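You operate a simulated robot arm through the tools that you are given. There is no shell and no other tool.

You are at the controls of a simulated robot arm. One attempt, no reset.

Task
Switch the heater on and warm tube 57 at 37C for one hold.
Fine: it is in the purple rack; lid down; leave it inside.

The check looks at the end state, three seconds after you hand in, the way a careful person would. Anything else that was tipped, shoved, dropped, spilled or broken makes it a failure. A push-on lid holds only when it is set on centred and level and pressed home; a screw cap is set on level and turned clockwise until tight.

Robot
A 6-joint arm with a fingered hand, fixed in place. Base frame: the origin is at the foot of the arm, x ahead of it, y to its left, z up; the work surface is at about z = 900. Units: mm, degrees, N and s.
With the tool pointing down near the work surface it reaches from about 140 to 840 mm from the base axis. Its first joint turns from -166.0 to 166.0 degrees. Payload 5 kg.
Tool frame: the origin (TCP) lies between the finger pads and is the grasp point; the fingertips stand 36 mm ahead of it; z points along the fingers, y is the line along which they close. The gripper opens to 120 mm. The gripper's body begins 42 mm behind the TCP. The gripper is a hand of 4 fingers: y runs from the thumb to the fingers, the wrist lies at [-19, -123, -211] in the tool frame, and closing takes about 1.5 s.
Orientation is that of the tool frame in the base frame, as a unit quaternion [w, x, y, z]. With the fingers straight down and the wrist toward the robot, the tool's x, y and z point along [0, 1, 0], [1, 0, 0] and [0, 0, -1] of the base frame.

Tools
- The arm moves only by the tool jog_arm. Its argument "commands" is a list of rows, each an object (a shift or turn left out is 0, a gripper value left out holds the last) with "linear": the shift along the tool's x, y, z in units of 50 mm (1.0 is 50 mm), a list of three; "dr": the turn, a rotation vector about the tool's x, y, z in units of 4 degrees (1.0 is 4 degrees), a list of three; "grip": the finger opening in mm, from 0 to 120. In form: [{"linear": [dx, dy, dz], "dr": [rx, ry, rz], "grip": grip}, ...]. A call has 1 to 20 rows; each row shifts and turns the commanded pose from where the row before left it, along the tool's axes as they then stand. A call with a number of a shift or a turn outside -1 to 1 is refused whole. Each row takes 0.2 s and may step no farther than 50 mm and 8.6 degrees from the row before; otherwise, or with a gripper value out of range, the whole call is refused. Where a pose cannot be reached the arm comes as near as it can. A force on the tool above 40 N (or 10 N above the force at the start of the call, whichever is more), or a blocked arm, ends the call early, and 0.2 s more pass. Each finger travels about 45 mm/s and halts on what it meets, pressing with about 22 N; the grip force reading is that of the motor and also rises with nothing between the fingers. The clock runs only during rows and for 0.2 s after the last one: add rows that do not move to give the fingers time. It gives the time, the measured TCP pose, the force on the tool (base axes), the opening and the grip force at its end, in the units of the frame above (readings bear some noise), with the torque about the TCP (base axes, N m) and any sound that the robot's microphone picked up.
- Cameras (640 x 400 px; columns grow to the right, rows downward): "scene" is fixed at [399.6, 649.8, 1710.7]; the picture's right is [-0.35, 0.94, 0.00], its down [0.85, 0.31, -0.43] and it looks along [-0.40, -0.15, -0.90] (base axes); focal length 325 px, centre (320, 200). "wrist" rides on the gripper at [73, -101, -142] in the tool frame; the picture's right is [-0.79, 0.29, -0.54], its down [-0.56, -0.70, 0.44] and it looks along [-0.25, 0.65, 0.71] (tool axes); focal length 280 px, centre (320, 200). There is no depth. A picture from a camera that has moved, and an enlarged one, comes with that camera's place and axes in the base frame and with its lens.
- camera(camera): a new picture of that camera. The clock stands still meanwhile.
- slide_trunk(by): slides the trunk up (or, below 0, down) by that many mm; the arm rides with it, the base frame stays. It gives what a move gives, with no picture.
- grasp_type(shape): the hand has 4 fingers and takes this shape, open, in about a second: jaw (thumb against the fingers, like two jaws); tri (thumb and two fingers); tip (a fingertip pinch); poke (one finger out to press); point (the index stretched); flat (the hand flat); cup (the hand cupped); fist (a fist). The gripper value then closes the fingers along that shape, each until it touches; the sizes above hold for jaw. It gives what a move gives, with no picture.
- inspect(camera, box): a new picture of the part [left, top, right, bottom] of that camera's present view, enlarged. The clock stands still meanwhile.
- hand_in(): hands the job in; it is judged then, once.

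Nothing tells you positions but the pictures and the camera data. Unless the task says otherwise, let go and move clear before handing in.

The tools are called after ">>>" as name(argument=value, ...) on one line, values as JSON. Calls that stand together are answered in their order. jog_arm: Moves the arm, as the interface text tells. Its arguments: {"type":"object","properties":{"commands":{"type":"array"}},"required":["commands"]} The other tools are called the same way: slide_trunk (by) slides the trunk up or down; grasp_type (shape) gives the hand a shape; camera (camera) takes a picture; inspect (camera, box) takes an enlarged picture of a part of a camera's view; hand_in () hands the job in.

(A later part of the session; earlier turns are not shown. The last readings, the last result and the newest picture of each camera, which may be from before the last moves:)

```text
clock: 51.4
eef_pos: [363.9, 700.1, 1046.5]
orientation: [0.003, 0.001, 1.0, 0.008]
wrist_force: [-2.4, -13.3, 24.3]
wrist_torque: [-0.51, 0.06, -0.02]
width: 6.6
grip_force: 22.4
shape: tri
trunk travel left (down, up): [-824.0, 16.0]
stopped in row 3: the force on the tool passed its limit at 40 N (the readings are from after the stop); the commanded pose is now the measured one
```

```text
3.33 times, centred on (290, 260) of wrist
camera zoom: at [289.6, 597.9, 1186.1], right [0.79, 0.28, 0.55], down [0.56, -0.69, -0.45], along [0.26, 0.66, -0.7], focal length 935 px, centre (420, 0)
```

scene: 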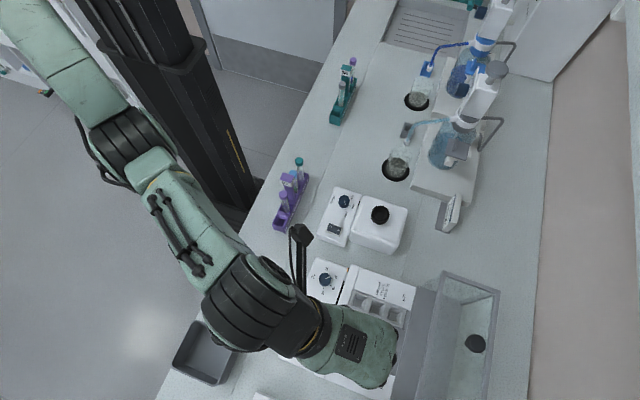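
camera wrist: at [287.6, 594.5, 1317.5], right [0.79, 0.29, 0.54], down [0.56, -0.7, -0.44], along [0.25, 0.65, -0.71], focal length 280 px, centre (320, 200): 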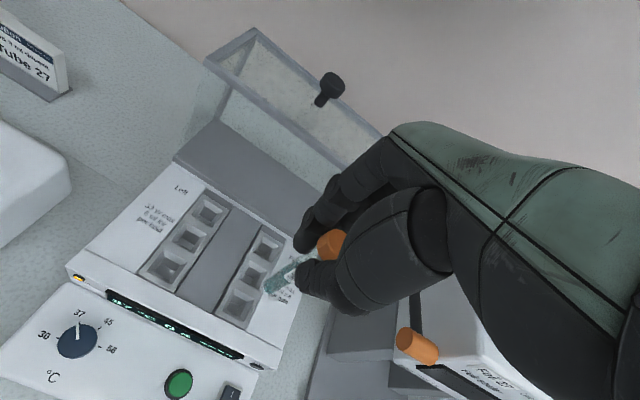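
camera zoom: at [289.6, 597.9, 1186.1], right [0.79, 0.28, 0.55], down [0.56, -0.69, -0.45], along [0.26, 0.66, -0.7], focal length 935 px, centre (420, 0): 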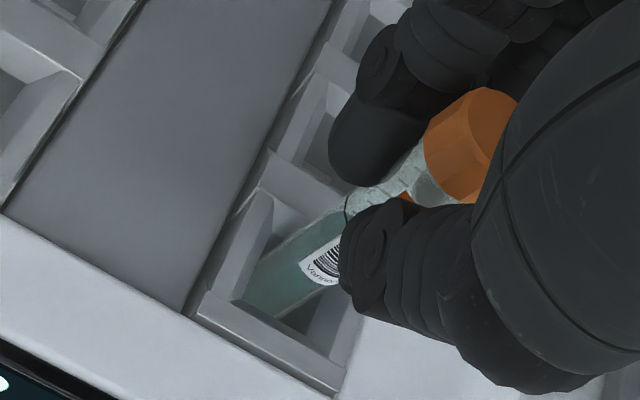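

The tube has bottomed out at about z 939, a bit harder than I wanted, but it is seated. I'll back off 3 mm to relieve the force before opening.

>>> jog_arm(commands=[{"linear": [0, 0, -0.04]}, {}])

>>> inspect(camera="wrist", box=[250, 200, 370, 300])

```text
clock: 52.0
eef_pos: [362.8, 697.1, 1046.3]
orientation: [0.002, 0.001, 1.0, 0.007]
wrist_force: [-0.1, -0.9, 17.7]
wrist_torque: [-0.02, -0.05, 0.01]
width: 6.7
grip_force: 21.5
shape: tri
trunk travel left (down, up): [-824.0, 16.0]
```

```text
4.00 times, centred on (310, 250) of wrist
camera zoom: at [288.3, 595.7, 1186.5], right [0.79, 0.28, 0.55], down [0.56, -0.7, -0.45], along [0.26, 0.66, -0.7], focal length 1122 px, centre (360, 0)
```

zoom: 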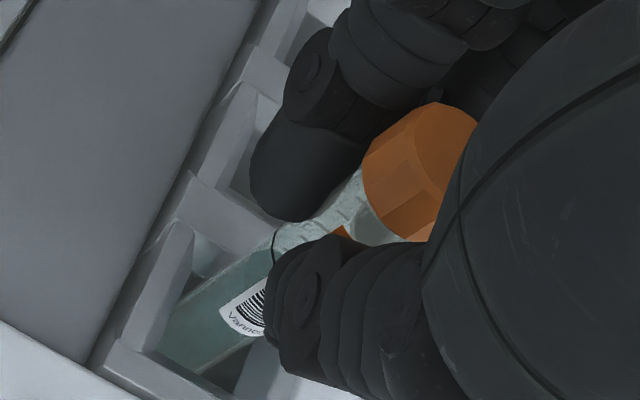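

Still pressing with about 18 N, so I'll raise a little more.

>>> jog_arm(commands=[{"linear": [0, 0, -0.06]}, {}])

```text
clock: 52.6
eef_pos: [360.9, 698.0, 1046.8]
orientation: [0.002, 0.001, 1.0, 0.005]
wrist_force: [0.1, -0.9, 10.2]
wrist_torque: [0.0, -0.07, -0.02]
width: 6.6
grip_force: 22.7
shape: tri
trunk travel left (down, up): [-824.0, 16.0]
```

>>> jog_arm(commands=[{"linear": [0, 0, -0.06]}, {}])

>>> inspect(camera="wrist", box=[210, 200, 370, 320])

```text
clock: 53.2
eef_pos: [362.7, 697.4, 1048.5]
orientation: [0.003, 0.001, 1.0, 0.002]
wrist_force: [1.0, -0.6, -0.3]
wrist_torque: [0.01, -0.06, -0.03]
width: 5.9
grip_force: 21.8
shape: tri
trunk travel left (down, up): [-824.0, 16.0]
```

```text
3.33 times, centred on (290, 260) of wrist
camera zoom: at [288.5, 597.2, 1189.0], right [0.79, 0.28, 0.55], down [0.56, -0.7, -0.45], along [0.25, 0.66, -0.71], focal length 935 px, centre (420, 0)
```

zoom: 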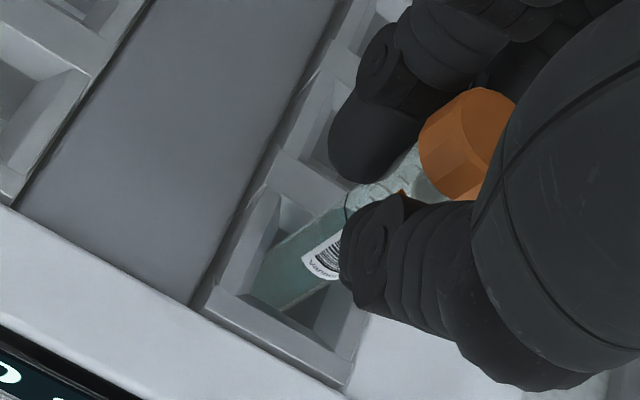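

Force is back to zero with the tube resting in the well. I'll open the hand gradually.

>>> jog_arm(commands=[{"grip": 12}, {"grip": 20}, {"grip": 35}, {"grip": 60}, {}, {}, {}])

>>> camera(camera="wrist")

>>> inspect(camera="wrist", box=[210, 180, 410, 320])

```text
clock: 54.8
eef_pos: [362.7, 699.0, 1049.4]
orientation: [0.002, 0.001, 1.0, 0.004]
wrist_force: [0.0, -0.6, 0.4]
wrist_torque: [0.04, 0.01, -0.01]
width: 59.7
grip_force: 0.0
shape: tri
trunk travel left (down, up): [-824.0, 16.0]
```

```text
taken
camera wrist: at [288.6, 597.9, 1190.2], right [0.79, 0.28, 0.55], down [0.56, -0.7, -0.45], along [0.26, 0.66, -0.71], focal length 280 px, centre (320, 200)
```

wrist: 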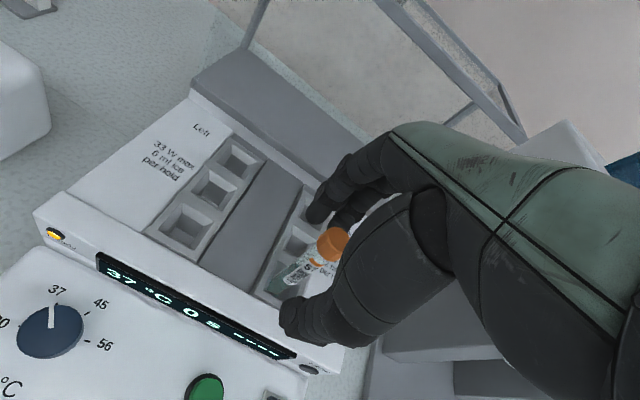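

```text
2.86 times, centred on (310, 250) of wrist
camera zoom: at [288.6, 597.9, 1190.2], right [0.79, 0.28, 0.55], down [0.56, -0.7, -0.45], along [0.26, 0.66, -0.71], focal length 801 px, centre (349, 57)
```

zoom: 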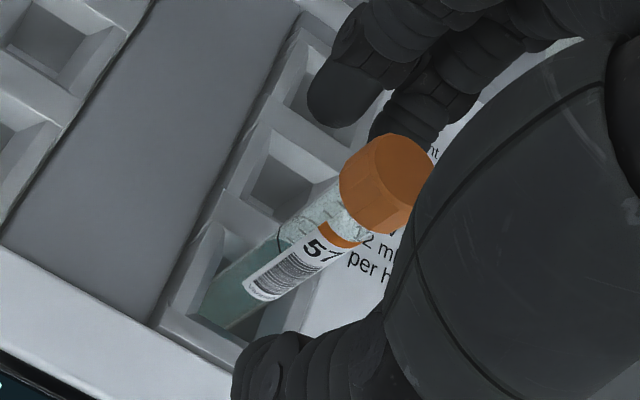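

Tube 57 stands in the front right well, fully released. I'll lift straight up and clear.

>>> jog_arm(commands=[{"linear": [0, 0, -0.3], "grip": 80}, {"linear": [0, 0, -0.6]}, {"linear": [0, 0, -1]}, {"linear": [0, 0, -1]}, {}])

>>> camera(camera="wrist")

>>> inspect(camera="wrist", box=[160, 200, 360, 360])

```text
clock: 56.0
eef_pos: [365.0, 695.5, 1192.9]
orientation: [0.001, 0.001, 1.0, 0.004]
wrist_force: [0.7, 1.2, -0.5]
wrist_torque: [0.01, 0.04, -0.01]
width: 79.6
grip_force: 0.0
shape: tri
trunk travel left (down, up): [-824.0, 16.0]
```

```text
taken
camera wrist: at [289.9, 595.2, 1334.0], right [0.79, 0.28, 0.55], down [0.56, -0.7, -0.45], along [0.26, 0.66, -0.71], focal length 280 px, centre (320, 200)
```

wrist: 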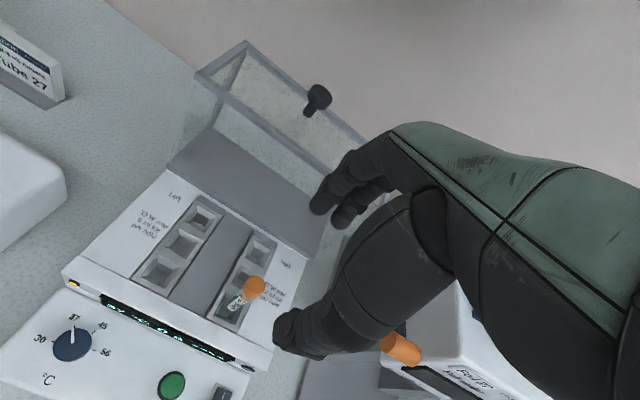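

```text
2.50 times, centred on (260, 280) of wrist
camera zoom: at [289.9, 595.2, 1334.0], right [0.79, 0.28, 0.55], down [0.56, -0.7, -0.45], along [0.26, 0.66, -0.71], focal length 701 px, centre (470, 0)
```

zoom: 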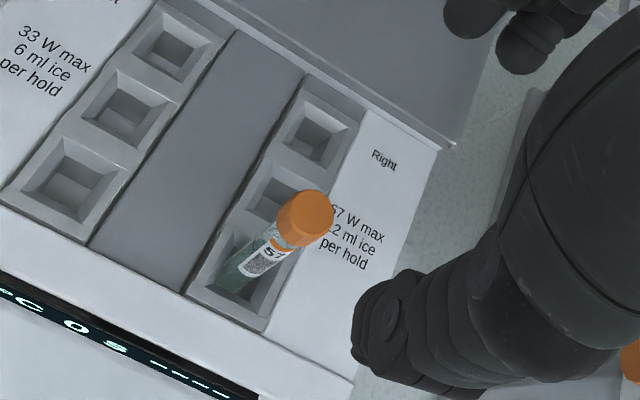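

The tube is standing cleanly in the right block. For the lid, I'll grip its knob near (303, 866, 1172) with thumb and index from the two sides, so that the knob can pivot while the lid swings. First I'll raise the hand, turn it a quarter and tilt it forward.

>>> jog_arm(commands=[{"linear": [0, -0.5, -0.8]}, {"linear": [0, -0.5, -0.6], "dr": [0, 0, 1]}, {"dr": [0, 0, 1]}, {"dr": [0, 0, 1]}, {"dr": [0, 0, 1]}, {"dr": [0, 0, 1]}, {"dr": [0, 0, 1]}, {"dr": [0, 0, 1]}, {"dr": [0, 0, 1]}, {"dr": [0, 0, 1]}, {"dr": [0, 0, 1]}, {"dr": [0, 0, 1]}, {"dr": [0, 0, 1]}, {"dr": [0, 0, 1]}, {"dr": [0, 0, 1]}, {"dr": [0, 0, 1]}, {"dr": [0, 0, 1]}, {"dr": [0, 0, 1]}, {"dr": [0, 0, 1]}, {"dr": [0, 0, 1]}])

>>> jog_arm(commands=[{"dr": [0, 0, 1]}, {"dr": [0, 0, 1]}, {"dr": [0, 0, 1]}, {"dr": [0, 0, 0.5]}, {"dr": [0, 1, 0]}, {"dr": [0, 1, 0]}, {"dr": [0, 1, 0]}, {"dr": [0, 1, 0]}, {"dr": [0, 1, 0]}, {"dr": [0, 1, 0]}, {"dr": [0, 1, 0]}, {"dr": [0, 1, 0]}, {"dr": [0, 1, 0]}, {"dr": [0, 1, 0]}, {"dr": [0, 1, 0]}, {"dr": [0, 0.25, 0]}, {}])

>>> grasp_type(shape="tip")

>>> camera(camera="scene")

>>> camera(camera="wrist")

```text
clock: 60.2
eef_pos: [362.2, 648.4, 1263.4]
orientation: [-0.001, 0.616, 0.787, 0.004]
wrist_force: [-0.3, 0.0, -0.1]
wrist_torque: [-0.01, 0.04, -0.03]
width: 79.7
grip_force: 0.2
shape: tri
trunk travel left (down, up): [-824.0, 16.0]
```

```text
clock: 63.8
eef_pos: [361.8, 647.7, 1264.2]
orientation: [-0.273, 0.651, 0.652, 0.275]
wrist_force: [-0.4, 0.4, -0.5]
wrist_torque: [0.01, -0.03, -0.02]
width: 79.8
grip_force: 0.0
shape: tri
trunk travel left (down, up): [-824.0, 16.0]
```

```text
clock: 64.7
eef_pos: [363.1, 648.6, 1264.4]
orientation: [-0.273, 0.652, 0.651, 0.275]
wrist_force: [-0.4, -0.4, -0.4]
wrist_torque: [0.01, 0.02, 0.01]
width: 119.8
grip_force: 0.2
shape: tip
trunk travel left (down, up): [-824.0, 16.0]
```

```text
taken
```

scene: 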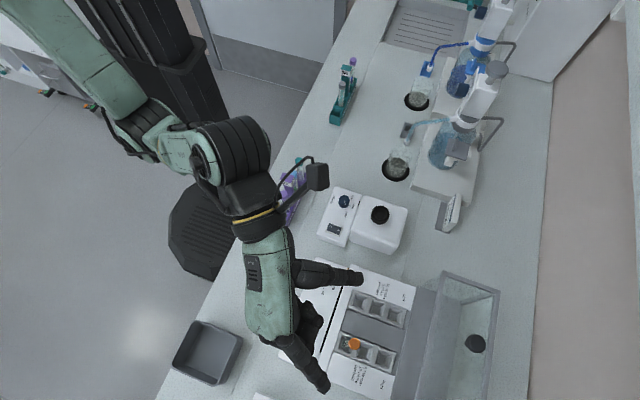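

```text
taken
camera wrist: at [260.5, 599.1, 1414.6], right [0.29, -0.94, -0.18], down [-0.7, -0.08, -0.71], along [0.66, 0.33, -0.68], focal length 280 px, centre (320, 200)
```

wrist: 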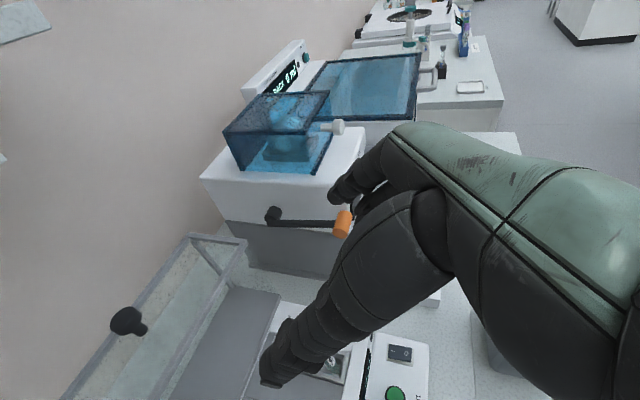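

The hand is tilted 45° forward, with thumb and index on either side. I see another machine with an orange lever near x 470, and I'll stay away from it. Now I'll move sideways to the lid knob's x and approach from the front and above.

>>> jog_arm(commands=[{"linear": [0, -0.6, 0], "grip": 60}, {"linear": [0, -0.6, 0]}, {"linear": [0.4, 0, 0.6]}, {"linear": [0.4, 0, 0.6]}, {"linear": [0.4, 0, 0.6]}, {"linear": [0.4, 0, 0.6]}, {}])

>>> camera(camera="scene")

>>> camera(camera="wrist")

```text
clock: 66.3
eef_pos: [300.6, 789.1, 1236.2]
orientation: [-0.273, 0.652, 0.652, 0.275]
wrist_force: [0.6, 0.5, -0.1]
wrist_torque: [0.01, 0.0, -0.02]
width: 60.6
grip_force: 0.1
shape: tip
trunk travel left (down, up): [-824.0, 16.0]
```

```text
taken
```

scene: 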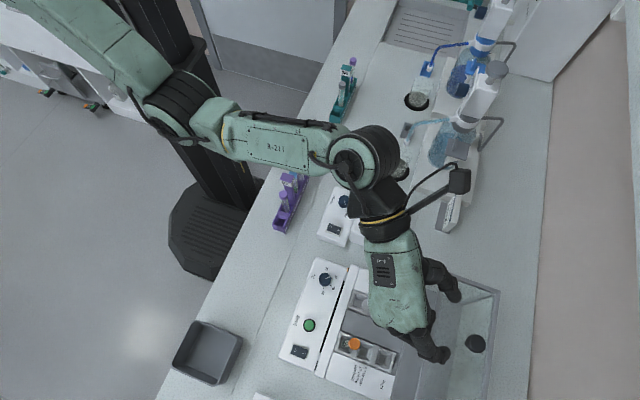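

```text
taken
camera wrist: at [198.4, 740.3, 1387.8], right [0.29, -0.94, -0.18], down [-0.7, -0.08, -0.71], along [0.66, 0.33, -0.68], focal length 280 px, centre (320, 200)
```

wrist: 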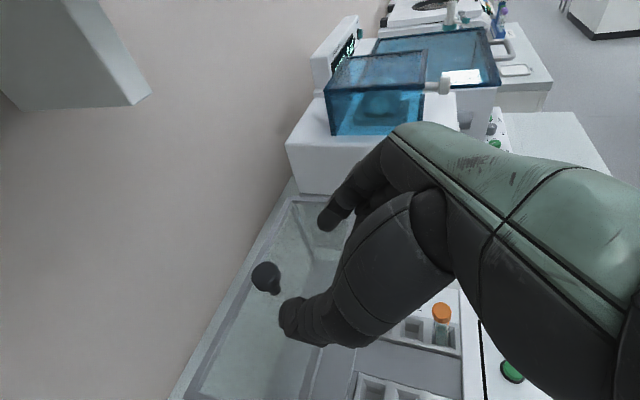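

The knob appears exactly where predicted, and the pose is within reach. I'll close in along the finger direction in two steps.

>>> jog_arm(commands=[{"linear": [0.166, 0.058, 0.3]}, {"linear": [0, 0, 0.4]}, {}])

>>> camera(camera="wrist")

>>> inspect(camera="scene", box=[350, 220, 520, 390])

```text
clock: 67.1
eef_pos: [303.9, 819.8, 1216.7]
orientation: [-0.272, 0.652, 0.652, 0.276]
wrist_force: [0.6, 0.9, 0.2]
wrist_torque: [0.03, 0.02, -0.01]
width: 60.7
grip_force: 0.0
shape: tip
trunk travel left (down, up): [-824.0, 16.0]
```

```text
taken
camera wrist: at [201.9, 770.9, 1368.7], right [0.29, -0.94, -0.18], down [-0.7, -0.08, -0.71], along [0.66, 0.33, -0.68], focal length 280 px, centre (320, 200)
```

wrist: 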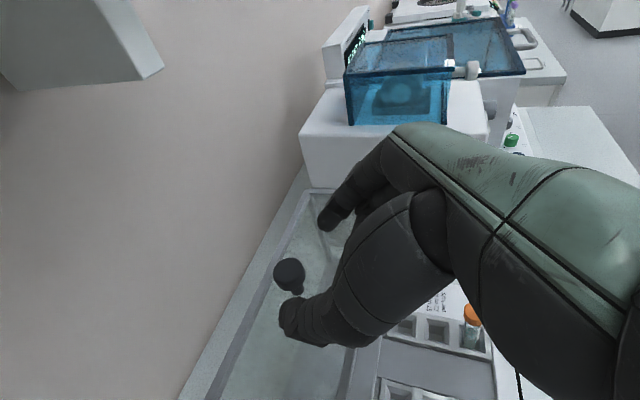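

```text
2.35 times, centred on (435, 305) of scene
camera zoom: at [399.6, 649.8, 1710.7], right [-0.35, 0.94, 0.0], down [0.85, 0.31, -0.43], along [-0.4, -0.15, -0.9], focal length 765 px, centre (49, -47)
```

zoom: 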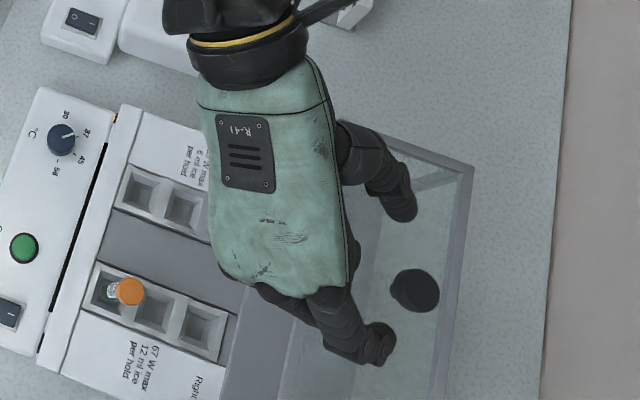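

Alignment is good. I'll go the last 32 mm slowly, watching for any contact with the lid wall.

>>> jog_arm(commands=[{"linear": [0, 0, 0.2]}, {"linear": [0, 0, 0.2]}, {}])

>>> jog_arm(commands=[{"linear": [0, 0, 0.12]}, {"linear": [0, 0, 0.1]}, {}])

>>> camera(camera="wrist")

>>> inspect(camera="scene", box=[350, 220, 520, 390])

```text
clock: 67.9
eef_pos: [306.6, 835.1, 1204.0]
orientation: [-0.271, 0.652, 0.652, 0.275]
wrist_force: [-0.3, 0.0, -0.1]
wrist_torque: [-0.02, -0.02, -0.02]
width: 60.6
grip_force: 0.1
shape: tip
trunk travel left (down, up): [-824.0, 16.0]
```

```text
clock: 68.7
eef_pos: [306.1, 843.4, 1195.6]
orientation: [-0.272, 0.652, 0.652, 0.275]
wrist_force: [0.2, -0.1, -0.9]
wrist_torque: [0.03, 0.01, 0.01]
width: 60.4
grip_force: 0.1
shape: tip
trunk travel left (down, up): [-824.0, 16.0]
```

```text
taken
camera wrist: at [203.5, 793.7, 1347.0], right [0.29, -0.94, -0.18], down [-0.7, -0.08, -0.71], along [0.66, 0.33, -0.68], focal length 280 px, centre (320, 200)
```

wrist: 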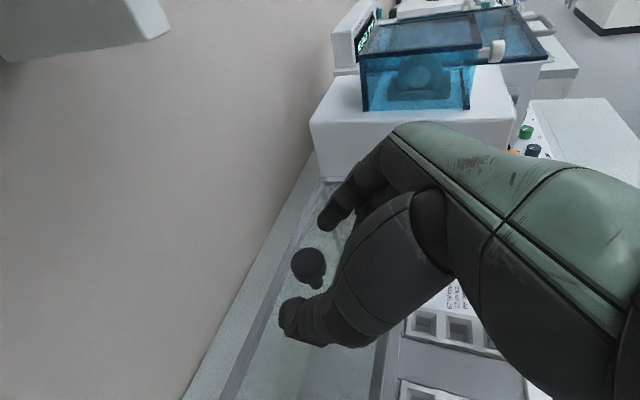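

```text
2.35 times, centred on (435, 305) of scene
camera zoom: at [399.6, 649.8, 1710.7], right [-0.35, 0.94, 0.0], down [0.85, 0.31, -0.43], along [-0.4, -0.15, -0.9], focal length 765 px, centre (49, -47)
```

zoom: 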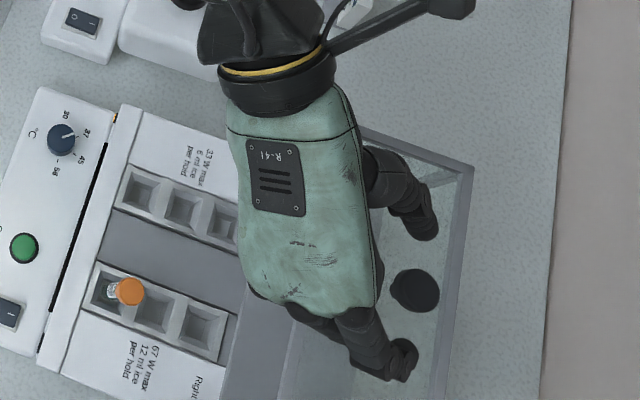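

The knob is right between the thumb and index tips. I'll close on it.

>>> jog_arm(commands=[{"grip": 30}, {}, {"grip": 5}, {}, {}, {}, {}])

>>> camera(camera="wrist")

>>> inspect(camera="scene", box=[350, 220, 520, 390])

```text
clock: 70.3
eef_pos: [306.1, 842.5, 1195.7]
orientation: [-0.272, 0.652, 0.652, 0.275]
wrist_force: [-0.8, -1.4, -1.2]
wrist_torque: [-0.07, 0.06, 0.0]
width: 18.7
grip_force: 22.0
shape: tip
trunk travel left (down, up): [-824.0, 16.0]
```

```text
taken
camera wrist: at [203.6, 793.6, 1346.6], right [0.29, -0.94, -0.18], down [-0.7, -0.08, -0.71], along [0.66, 0.33, -0.68], focal length 280 px, centre (320, 200)
```

wrist: 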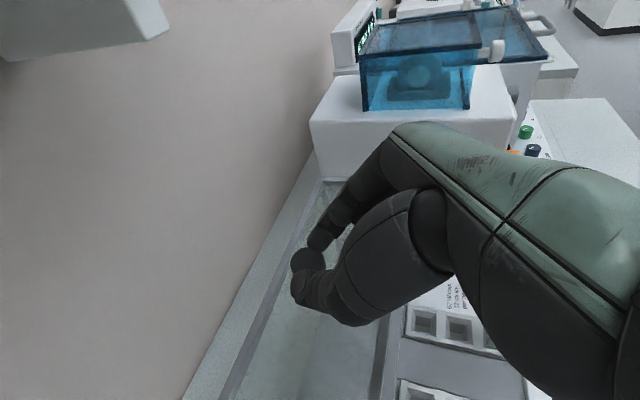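

```text
2.35 times, centred on (435, 305) of scene
camera zoom: at [399.6, 649.8, 1710.7], right [-0.35, 0.94, 0.0], down [0.85, 0.31, -0.43], along [-0.4, -0.15, -0.9], focal length 765 px, centre (49, -47)
```

zoom: 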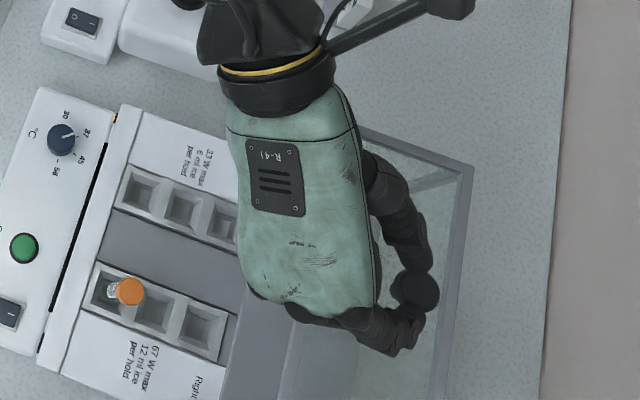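

The pinch caught the knob a little short of its centre (18.7 mm). I'll reopen, move 8 mm farther back and grip again for a surer hold.

>>> jog_arm(commands=[{"grip": 45}, {}, {}, {"linear": [0.11, -0.04, 0.13]}, {}, {"grip": 5}, {}, {}, {}, {}, {}])

>>> camera(camera="wrist")

>>> inspect(camera="scene", box=[400, 270, 500, 370])

```text
clock: 72.7
eef_pos: [303.9, 852.7, 1195.8]
orientation: [-0.272, 0.651, 0.653, 0.275]
wrist_force: [0.3, 0.5, 1.4]
wrist_torque: [-0.04, -0.02, -0.06]
width: 18.9
grip_force: 22.2
shape: tip
trunk travel left (down, up): [-824.0, 16.0]
```

```text
taken
camera wrist: at [201.9, 802.5, 1346.4], right [0.29, -0.94, -0.18], down [-0.7, -0.08, -0.71], along [0.66, 0.33, -0.68], focal length 280 px, centre (320, 200)
```

wrist: 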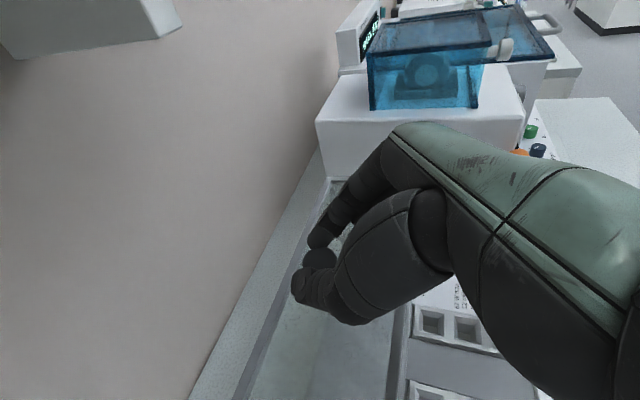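

```text
4.00 times, centred on (450, 320) of scene
camera zoom: at [399.6, 649.8, 1710.7], right [-0.35, 0.94, 0.0], down [0.85, 0.31, -0.43], along [-0.4, -0.15, -0.9], focal length 1300 px, centre (-200, -280)
```

zoom: 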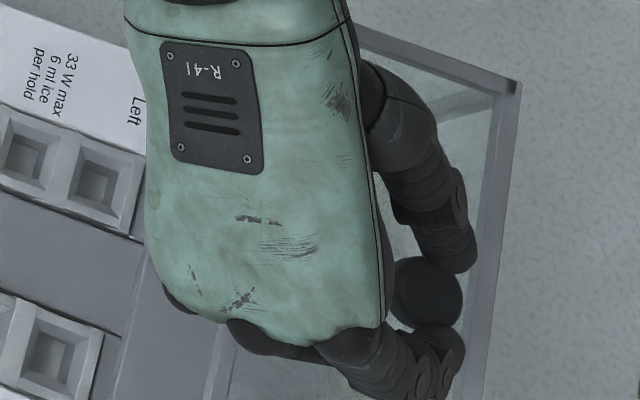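

Now the knob is held firmly around its middle. I'll swing the lid along its arc about the rear hinge, starting with the first 12 degrees.

>>> jog_arm(commands=[{"linear": [-0.112, 0, -0.229]}, {"linear": [-0.126, 0, -0.223]}, {"linear": [-0.143, 0, -0.212]}, {}])

>>> inspect(camera="scene", box=[350, 220, 520, 390])

>>> camera(camera="wrist")

```text
clock: 73.7
eef_pos: [304.3, 812.8, 1204.1]
orientation: [-0.272, 0.653, 0.652, 0.273]
wrist_force: [1.6, 0.4, -7.4]
wrist_torque: [-0.01, 0.02, -0.08]
width: 18.8
grip_force: 21.8
shape: tip
trunk travel left (down, up): [-824.0, 16.0]
```

```text
2.35 times, centred on (435, 305) of scene
camera zoom: at [399.6, 649.8, 1710.7], right [-0.35, 0.94, 0.0], down [0.85, 0.31, -0.43], along [-0.4, -0.15, -0.9], focal length 765 px, centre (49, -47)
```

zoom: 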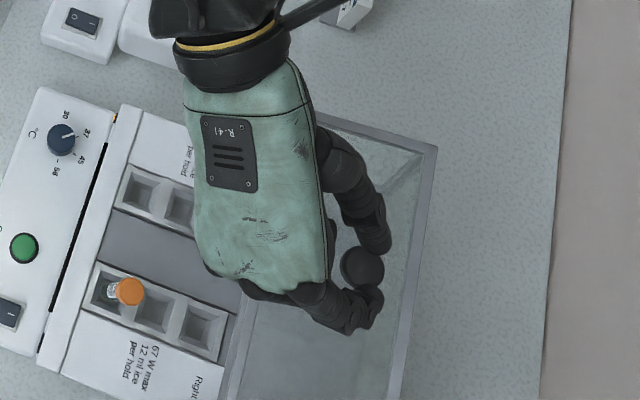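

```text
taken
camera wrist: at [202.0, 765.0, 1355.4], right [0.29, -0.94, -0.18], down [-0.7, -0.08, -0.71], along [0.66, 0.33, -0.68], focal length 280 px, centre (320, 200)
```

wrist: 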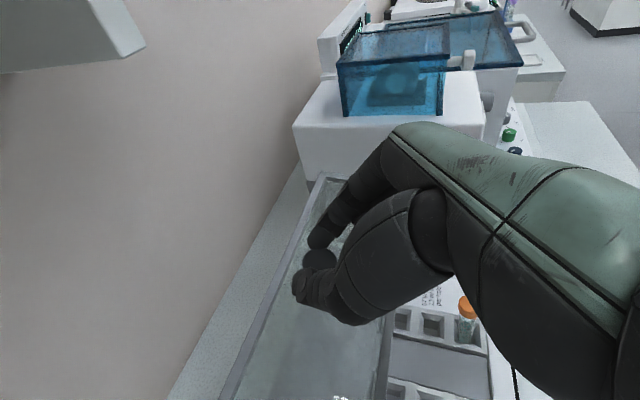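

The lid follows the hand with only a light load. I'll continue the arc through the top.

>>> jog_arm(commands=[{"linear": [-0.158, 0, -0.204]}, {"linear": [-0.17, 0, -0.191]}, {"linear": [-0.183, 0, -0.179]}, {"linear": [-0.196, 0, -0.166]}, {"linear": [-0.206, 0, -0.151]}, {}])

>>> inspect(camera="scene", box=[330, 220, 500, 390])

>>> camera(camera="wrist")

```text
clock: 75.1
eef_pos: [305.4, 751.8, 1201.9]
orientation: [-0.272, 0.652, 0.652, 0.274]
wrist_force: [-0.7, 3.6, -10.2]
wrist_torque: [-0.04, 0.05, -0.03]
width: 18.3
grip_force: 22.1
shape: tip
trunk travel left (down, up): [-824.0, 16.0]
```

```text
2.35 times, centred on (415, 305) of scene
camera zoom: at [399.6, 649.8, 1710.7], right [-0.35, 0.94, 0.0], down [0.85, 0.31, -0.43], along [-0.4, -0.15, -0.9], focal length 765 px, centre (96, -47)
```

zoom: 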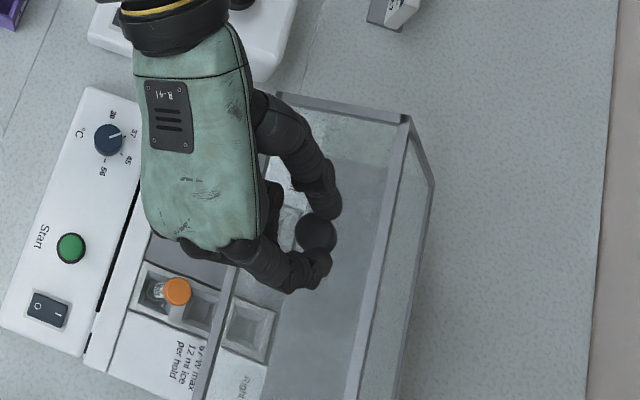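

```text
taken
camera wrist: at [202.2, 702.8, 1353.5], right [0.29, -0.94, -0.18], down [-0.7, -0.08, -0.71], along [0.66, 0.33, -0.68], focal length 280 px, centre (320, 200)
```

wrist: 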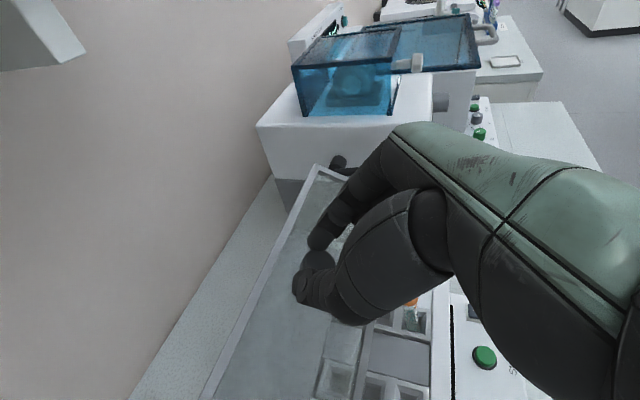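

The lid is past the top and still held. I'll carry on down the arc.

>>> jog_arm(commands=[{"linear": [-0.218, 0, -0.137]}, {"linear": [-0.225, 0, -0.121]}, {"linear": [-0.234, 0, -0.104]}, {"linear": [-0.241, 0, -0.089]}, {}])

>>> inspect(camera="scene", box=[310, 220, 480, 390])

>>> camera(camera="wrist")

```text
clock: 76.3
eef_pos: [303.6, 704.1, 1186.6]
orientation: [-0.272, 0.652, 0.652, 0.275]
wrist_force: [1.3, 3.0, -3.8]
wrist_torque: [0.03, 0.04, -0.04]
width: 18.0
grip_force: 21.7
shape: tip
trunk travel left (down, up): [-824.0, 16.0]
```

```text
2.35 times, centred on (395, 305) of scene
camera zoom: at [399.6, 649.8, 1710.7], right [-0.35, 0.94, 0.0], down [0.85, 0.31, -0.43], along [-0.4, -0.15, -0.9], focal length 765 px, centre (144, -47)
```

zoom: 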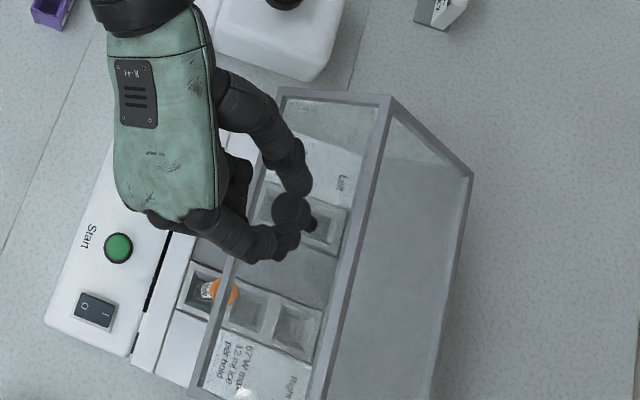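

```text
taken
camera wrist: at [201.8, 654.0, 1337.5], right [0.29, -0.94, -0.18], down [-0.7, -0.08, -0.71], along [0.66, 0.33, -0.68], focal length 280 px, centre (320, 200)
```

wrist: 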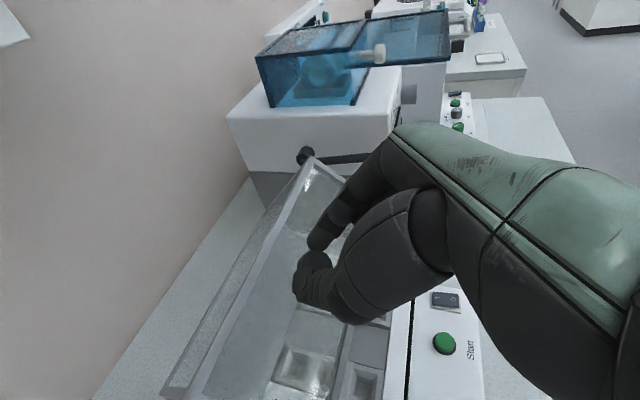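

Still held well; the lid is about half way over. I'll continue down.

>>> jog_arm(commands=[{"linear": [-0.247, 0, -0.072]}, {"linear": [-0.251, 0, -0.054]}, {"linear": [-0.254, 0, -0.037]}, {"linear": [-0.254, 0, -0.02]}, {}])

>>> inspect(camera="scene", box=[300, 220, 470, 390])

>>> camera(camera="wrist")

```text
clock: 77.5
eef_pos: [303.8, 660.5, 1159.2]
orientation: [-0.272, 0.652, 0.653, 0.275]
wrist_force: [2.6, 0.1, 1.0]
wrist_torque: [0.1, -0.06, -0.01]
width: 18.1
grip_force: 21.8
shape: tip
trunk travel left (down, up): [-824.0, 16.0]
```

```text
2.35 times, centred on (385, 305) of scene
camera zoom: at [399.6, 649.8, 1710.7], right [-0.35, 0.94, 0.0], down [0.85, 0.31, -0.43], along [-0.4, -0.15, -0.9], focal length 765 px, centre (167, -47)
```

zoom: 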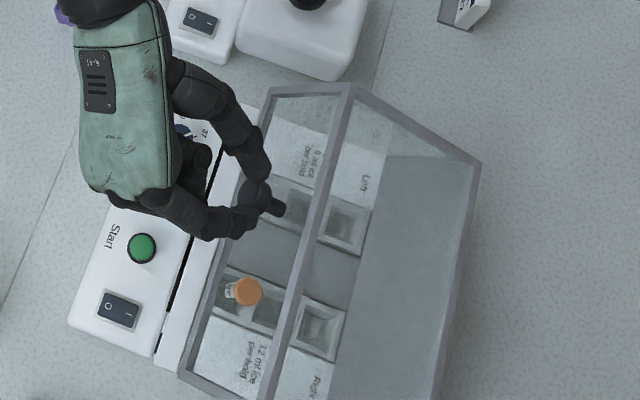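

```text
taken
camera wrist: at [201.3, 611.1, 1309.5], right [0.29, -0.94, -0.18], down [-0.7, -0.07, -0.71], along [0.66, 0.33, -0.68], focal length 280 px, centre (320, 200)
```

wrist: 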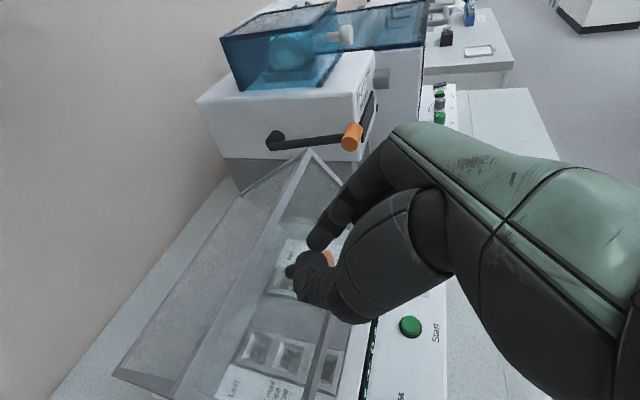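

The lid is about two thirds of the way down and the forces are small. I'll keep following the arc.

>>> jog_arm(commands=[{"linear": [-0.257, 0, 0]}, {"linear": [-0.256, 0, 0.016]}, {"linear": [-0.253, 0, 0.035]}, {"linear": [-0.251, 0, 0.052]}, {}])

>>> inspect(camera="scene", box=[290, 220, 460, 390])

>>> camera(camera="wrist")

```text
clock: 78.7
eef_pos: [303.7, 627.4, 1120.6]
orientation: [-0.273, 0.652, 0.652, 0.276]
wrist_force: [0.2, -7.8, 5.0]
wrist_torque: [-0.02, -0.07, -0.04]
width: 18.3
grip_force: 21.8
shape: tip
trunk travel left (down, up): [-824.0, 16.0]
```

```text
2.35 times, centred on (375, 305) of scene
camera zoom: at [399.6, 649.8, 1710.7], right [-0.35, 0.94, 0.0], down [0.85, 0.31, -0.43], along [-0.4, -0.15, -0.9], focal length 765 px, centre (191, -47)
```

zoom: 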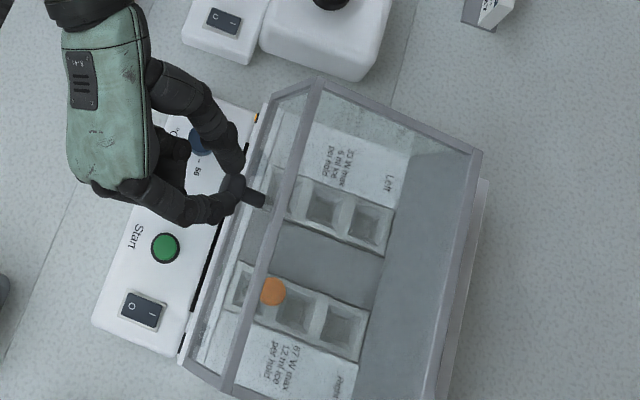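

```text
taken
camera wrist: at [200.8, 578.1, 1269.8], right [0.29, -0.94, -0.18], down [-0.7, -0.07, -0.71], along [0.66, 0.33, -0.68], focal length 280 px, centre (320, 200)
```

wrist: 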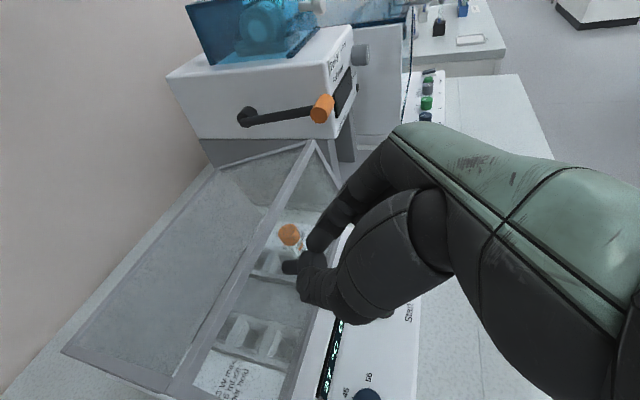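

The lid is nearly down. I'll finish the last part of the arc slowly.

>>> jog_arm(commands=[{"linear": [-0.257, 0, 0.058]}, {"linear": [-0.247, 0, 0.08]}, {}])

>>> inspect(camera="scene", box=[290, 220, 460, 390])

>>> camera(camera="wrist")

```text
clock: 79.5
eef_pos: [301.7, 617.4, 1094.3]
orientation: [-0.272, 0.652, 0.652, 0.274]
wrist_force: [0.4, 0.4, 0.1]
wrist_torque: [0.02, 0.05, 0.02]
width: 16.6
grip_force: 22.1
shape: tip
trunk travel left (down, up): [-824.0, 16.0]
```

```text
2.35 times, centred on (375, 305) of scene
camera zoom: at [399.6, 649.8, 1710.7], right [-0.35, 0.94, 0.0], down [0.85, 0.31, -0.43], along [-0.4, -0.15, -0.9], focal length 765 px, centre (191, -47)
```

zoom: 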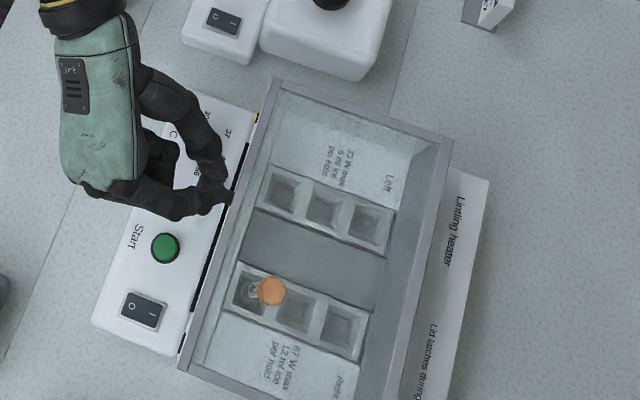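

```text
taken
camera wrist: at [201.2, 568.8, 1244.9], right [0.29, -0.94, -0.18], down [-0.7, -0.08, -0.71], along [0.66, 0.33, -0.68], focal length 280 px, centre (320, 200)
```

wrist: 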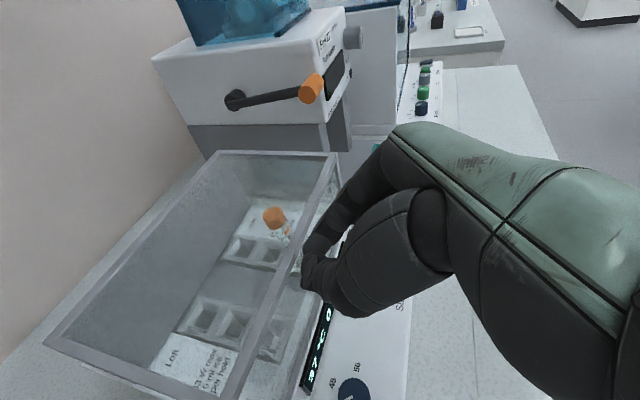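

The lid has come down, and a label at the back says it latches during a hold. I'll open the fingers and back away to see whether it is fully closed.

>>> jog_arm(commands=[{"grip": 50}, {}, {}, {}, {"linear": [0, 0, -0.6]}, {"linear": [0, 0, -1]}, {"linear": [0, 0, -1]}, {}])

>>> camera(camera="scene")

>>> camera(camera="wrist")

>>> inspect(camera="scene", box=[300, 250, 460, 400])

```text
clock: 81.3
eef_pos: [302.0, 523.7, 1184.9]
orientation: [-0.271, 0.651, 0.653, 0.274]
wrist_force: [-0.5, -0.1, 0.4]
wrist_torque: [-0.01, 0.0, -0.04]
width: 49.9
grip_force: 0.0
shape: tip
trunk travel left (down, up): [-824.0, 16.0]
```

```text
taken
```

scene: 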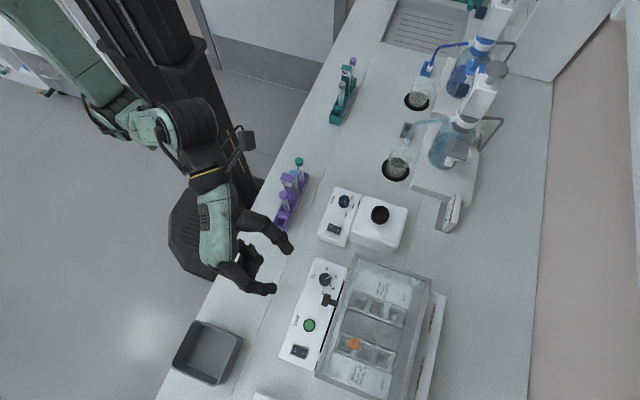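

```text
taken
camera wrist: at [200.2, 473.9, 1336.1], right [0.29, -0.94, -0.18], down [-0.7, -0.08, -0.71], along [0.66, 0.33, -0.68], focal length 280 px, centre (320, 200)
```

wrist: 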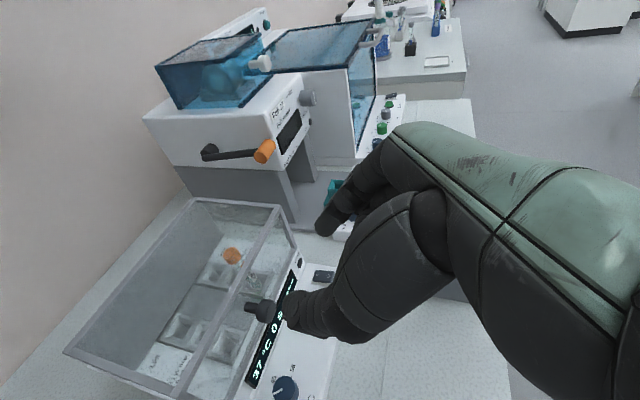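

```text
2.67 times, centred on (380, 325) of scene
camera zoom: at [399.6, 649.8, 1710.7], right [-0.35, 0.94, 0.0], down [0.85, 0.31, -0.43], along [-0.4, -0.15, -0.9], focal length 867 px, centre (160, -133)
```

zoom: 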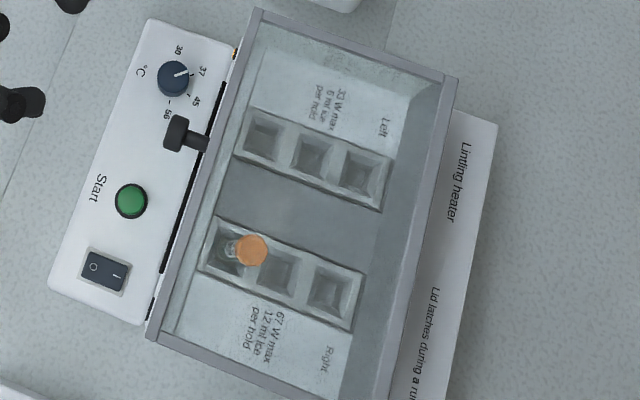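

The lid looks down, with the tube standing inside. I'll check the rim and the display closely.

>>> inspect(camera="wrist", box=[60, 190, 340, 400])

>>> inspect(camera="scene", box=[290, 255, 370, 380])

```text
1.90 times, centred on (200, 295) of wrist
camera zoom: at [200.2, 473.9, 1336.1], right [0.29, -0.94, -0.18], down [-0.7, -0.08, -0.71], along [0.66, 0.33, -0.68], focal length 534 px, centre (549, 19)
```

zoom: 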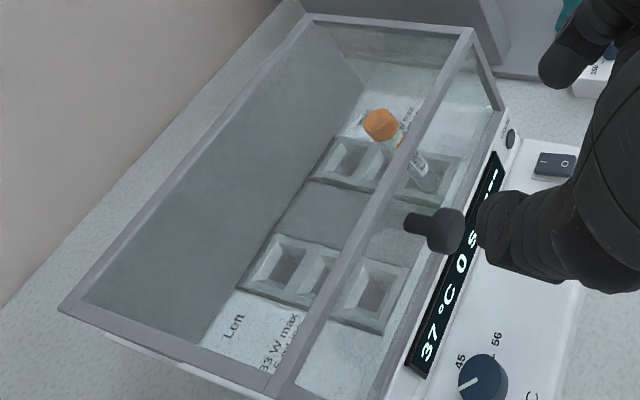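

```text
3.20 times, centred on (330, 318) of scene
camera zoom: at [399.6, 649.8, 1710.7], right [-0.35, 0.94, 0.0], down [0.85, 0.31, -0.43], along [-0.4, -0.15, -0.9], focal length 1040 px, centre (288, -176)
```

zoom: 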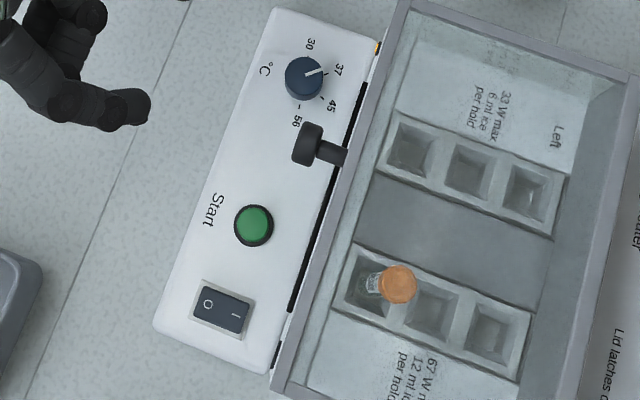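

The lid is down level. I'll straighten the hand, square it to the base and set the poke shape to press Start, tilting back so the knuckles stay clear of the lid.

>>> jog_arm(commands=[{"dr": [0, -1, 0]}, {"dr": [0, -1, 0]}, {"dr": [0, -1, 0]}, {"dr": [0, -1, 0]}, {"dr": [0, -1, 0]}, {"dr": [0, -1, 0]}, {"dr": [0, -1, 0]}, {"dr": [0, -1, 0]}, {"dr": [0, -1, 0]}, {"dr": [0, -1, 0]}, {"dr": [0, -1, 0]}, {"dr": [0, -0.35, 0]}])

>>> jog_arm(commands=[{"dr": [0, 0, -1]}, {"dr": [0, 0, -1]}, {"dr": [0, 0, -1]}, {"dr": [0, 0, -1]}, {"dr": [0, 0, -1]}, {"dr": [0, 0, -1]}, {"dr": [0, 0, -1]}, {"dr": [0, 0, -1]}, {"dr": [0, 0, -1]}, {"dr": [0, 0, -1]}, {"dr": [0, 0, -1]}, {"dr": [0, 0, -1]}, {"dr": [0, 0, -1]}, {"dr": [0, 0, -1]}, {"dr": [0, 0, -1]}, {"dr": [0, 0, -1]}, {"dr": [0, 0, -1]}, {"dr": [0, 0, -1]}, {"dr": [0, 0, -1]}, {"dr": [0, 0, -1]}])

>>> jog_arm(commands=[{"dr": [0, 0, -1]}, {"dr": [0, 0, -1]}, {"dr": [0, 0, -0.5]}, {"dr": [-1, 0, 0]}, {"dr": [-1, 0, 0]}, {"dr": [-1, 0, 0]}, {"dr": [-1, 0, 0]}, {"dr": [-1, 0, 0]}, {"dr": [-1, 0, 0]}, {"dr": [-1, 0, 0]}, {}])

>>> grasp_type(shape="poke")

>>> camera(camera="scene")

>>> camera(camera="wrist")

```text
clock: 83.9
eef_pos: [303.8, 523.5, 1186.1]
orientation: [0.001, 0.708, 0.707, 0.002]
wrist_force: [0.2, -0.8, 0.0]
wrist_torque: [-0.02, -0.01, 0.0]
width: 49.6
grip_force: 0.0
shape: tip
trunk travel left (down, up): [-824.0, 16.0]
```

```text
clock: 88.1
eef_pos: [304.5, 522.7, 1186.2]
orientation: [0.001, 0.087, 0.996, 0.0]
wrist_force: [-0.8, -0.2, 0.0]
wrist_torque: [0.0, -0.01, 0.01]
width: 49.8
grip_force: 0.1
shape: tip
trunk travel left (down, up): [-824.0, 16.0]
```

```text
clock: 90.5
eef_pos: [304.5, 521.7, 1186.0]
orientation: [0.002, 0.001, 0.97, 0.243]
wrist_force: [0.2, -0.5, 0.0]
wrist_torque: [0.0, 0.0, 0.0]
width: 49.8
grip_force: 0.1
shape: tip
trunk travel left (down, up): [-824.0, 16.0]
```

```text
clock: 91.4
eef_pos: [304.0, 522.4, 1185.9]
orientation: [0.002, 0.001, 0.97, 0.242]
wrist_force: [0.6, 0.8, -0.5]
wrist_torque: [0.01, 0.01, -0.01]
width: 0.1
grip_force: 0.1
shape: poke
trunk travel left (down, up): [-824.0, 16.0]
```

```text
taken
```

scene: 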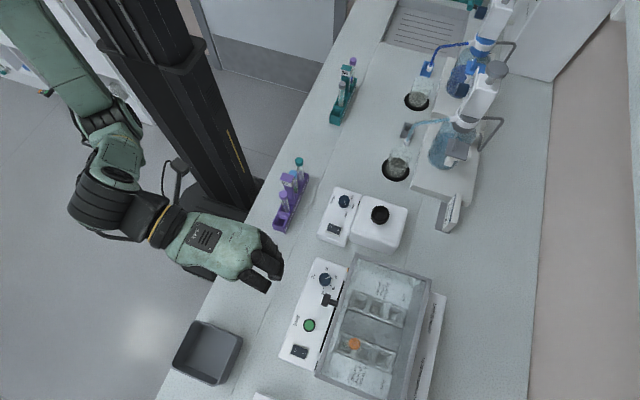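

```text
taken
camera wrist: at [230.4, 367.2, 1262.9], right [0.79, 0.0, 0.62], down [0.56, -0.41, -0.72], along [0.25, 0.91, -0.32], focal length 280 px, centre (320, 200)
```

wrist: 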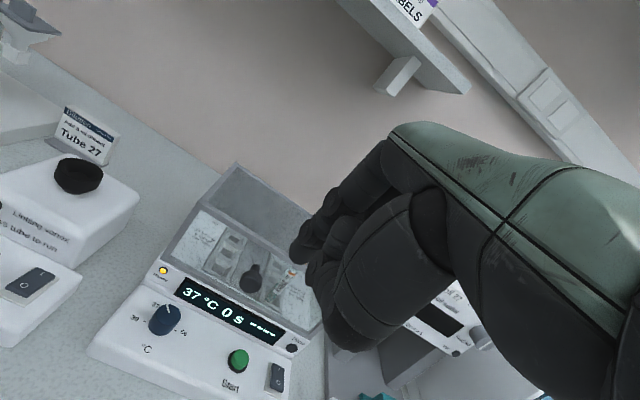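

Ready is lit and the display shows 37 °C, 0 s. I'll locate Start precisely in this view.

>>> inspect(camera="wrist", box=[140, 250, 320, 400])

```text
2.67 times, centred on (230, 325) of wrist
camera zoom: at [230.4, 367.2, 1262.9], right [0.79, 0.0, 0.62], down [0.56, -0.41, -0.72], along [0.25, 0.91, -0.32], focal length 748 px, centre (560, -133)
```

zoom: 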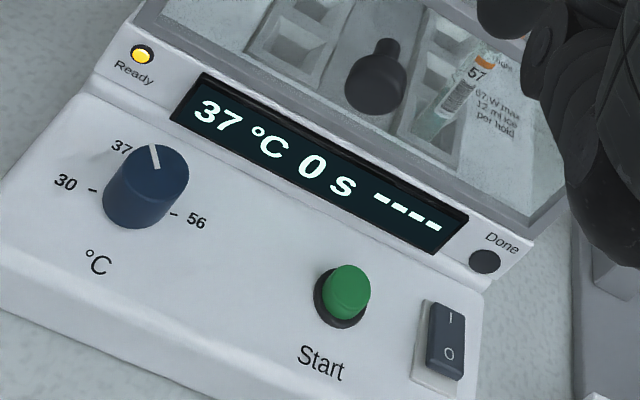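

Start sits near (351.5, 607.5) with its top near z 948. I'll move the fingertip to about 40 mm above it.

>>> jog_arm(commands=[{"linear": [-0.3, -0.07, 0.885]}, {"linear": [-0.3, -0.07, 0.885]}, {"linear": [-0.3, -0.07, 0.885]}, {"linear": [-0.3, -0.07, 0.885]}, {}])

>>> camera(camera="wrist")

>>> inspect(camera="wrist", box=[200, 190, 360, 330])

>>> inspect(camera="scene", box=[250, 250, 410, 400])

```text
clock: 92.6
eef_pos: [364.6, 591.9, 1021.4]
orientation: [0.002, -0.001, 0.97, 0.243]
wrist_force: [0.4, 0.2, 0.3]
wrist_torque: [0.02, 0.01, 0.04]
width: 0.0
grip_force: 0.1
shape: poke
trunk travel left (down, up): [-824.0, 16.0]
```

```text
taken
camera wrist: at [290.6, 436.4, 1098.1], right [0.79, 0.0, 0.62], down [0.56, -0.41, -0.72], along [0.25, 0.91, -0.32], focal length 280 px, centre (320, 200)
```

wrist: 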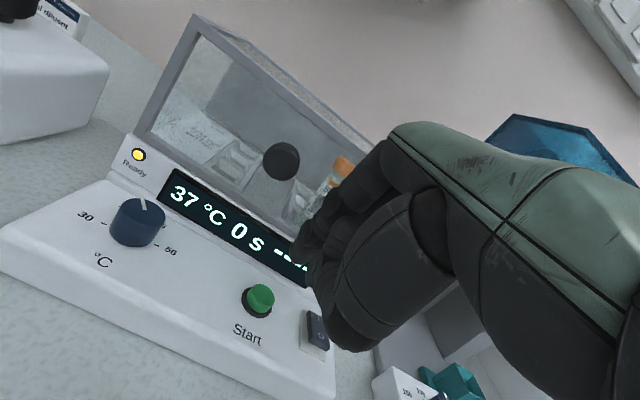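

```text
2.86 times, centred on (280, 260) of wrist
camera zoom: at [290.6, 436.4, 1098.1], right [0.79, 0.0, 0.62], down [0.56, -0.41, -0.72], along [0.25, 0.91, -0.32], focal length 801 px, centre (434, 29)
```

zoom: 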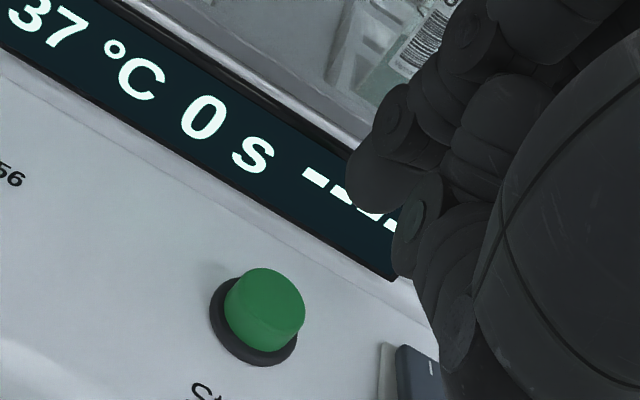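

```text
2.67 times, centred on (330, 325) of scene
camera zoom: at [399.6, 649.8, 1710.7], right [-0.35, 0.94, 0.0], down [0.85, 0.31, -0.43], along [-0.4, -0.15, -0.9], focal length 867 px, centre (293, -133)
```

zoom: 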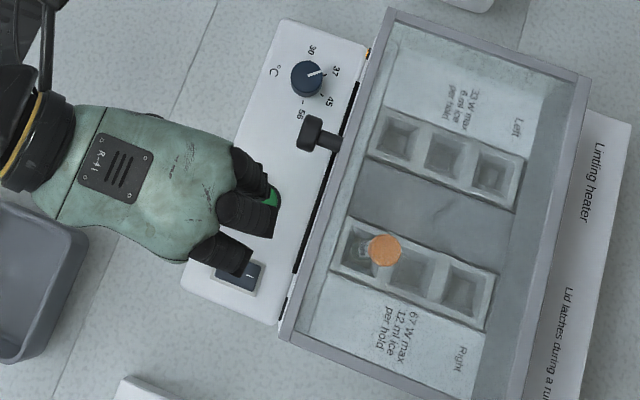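

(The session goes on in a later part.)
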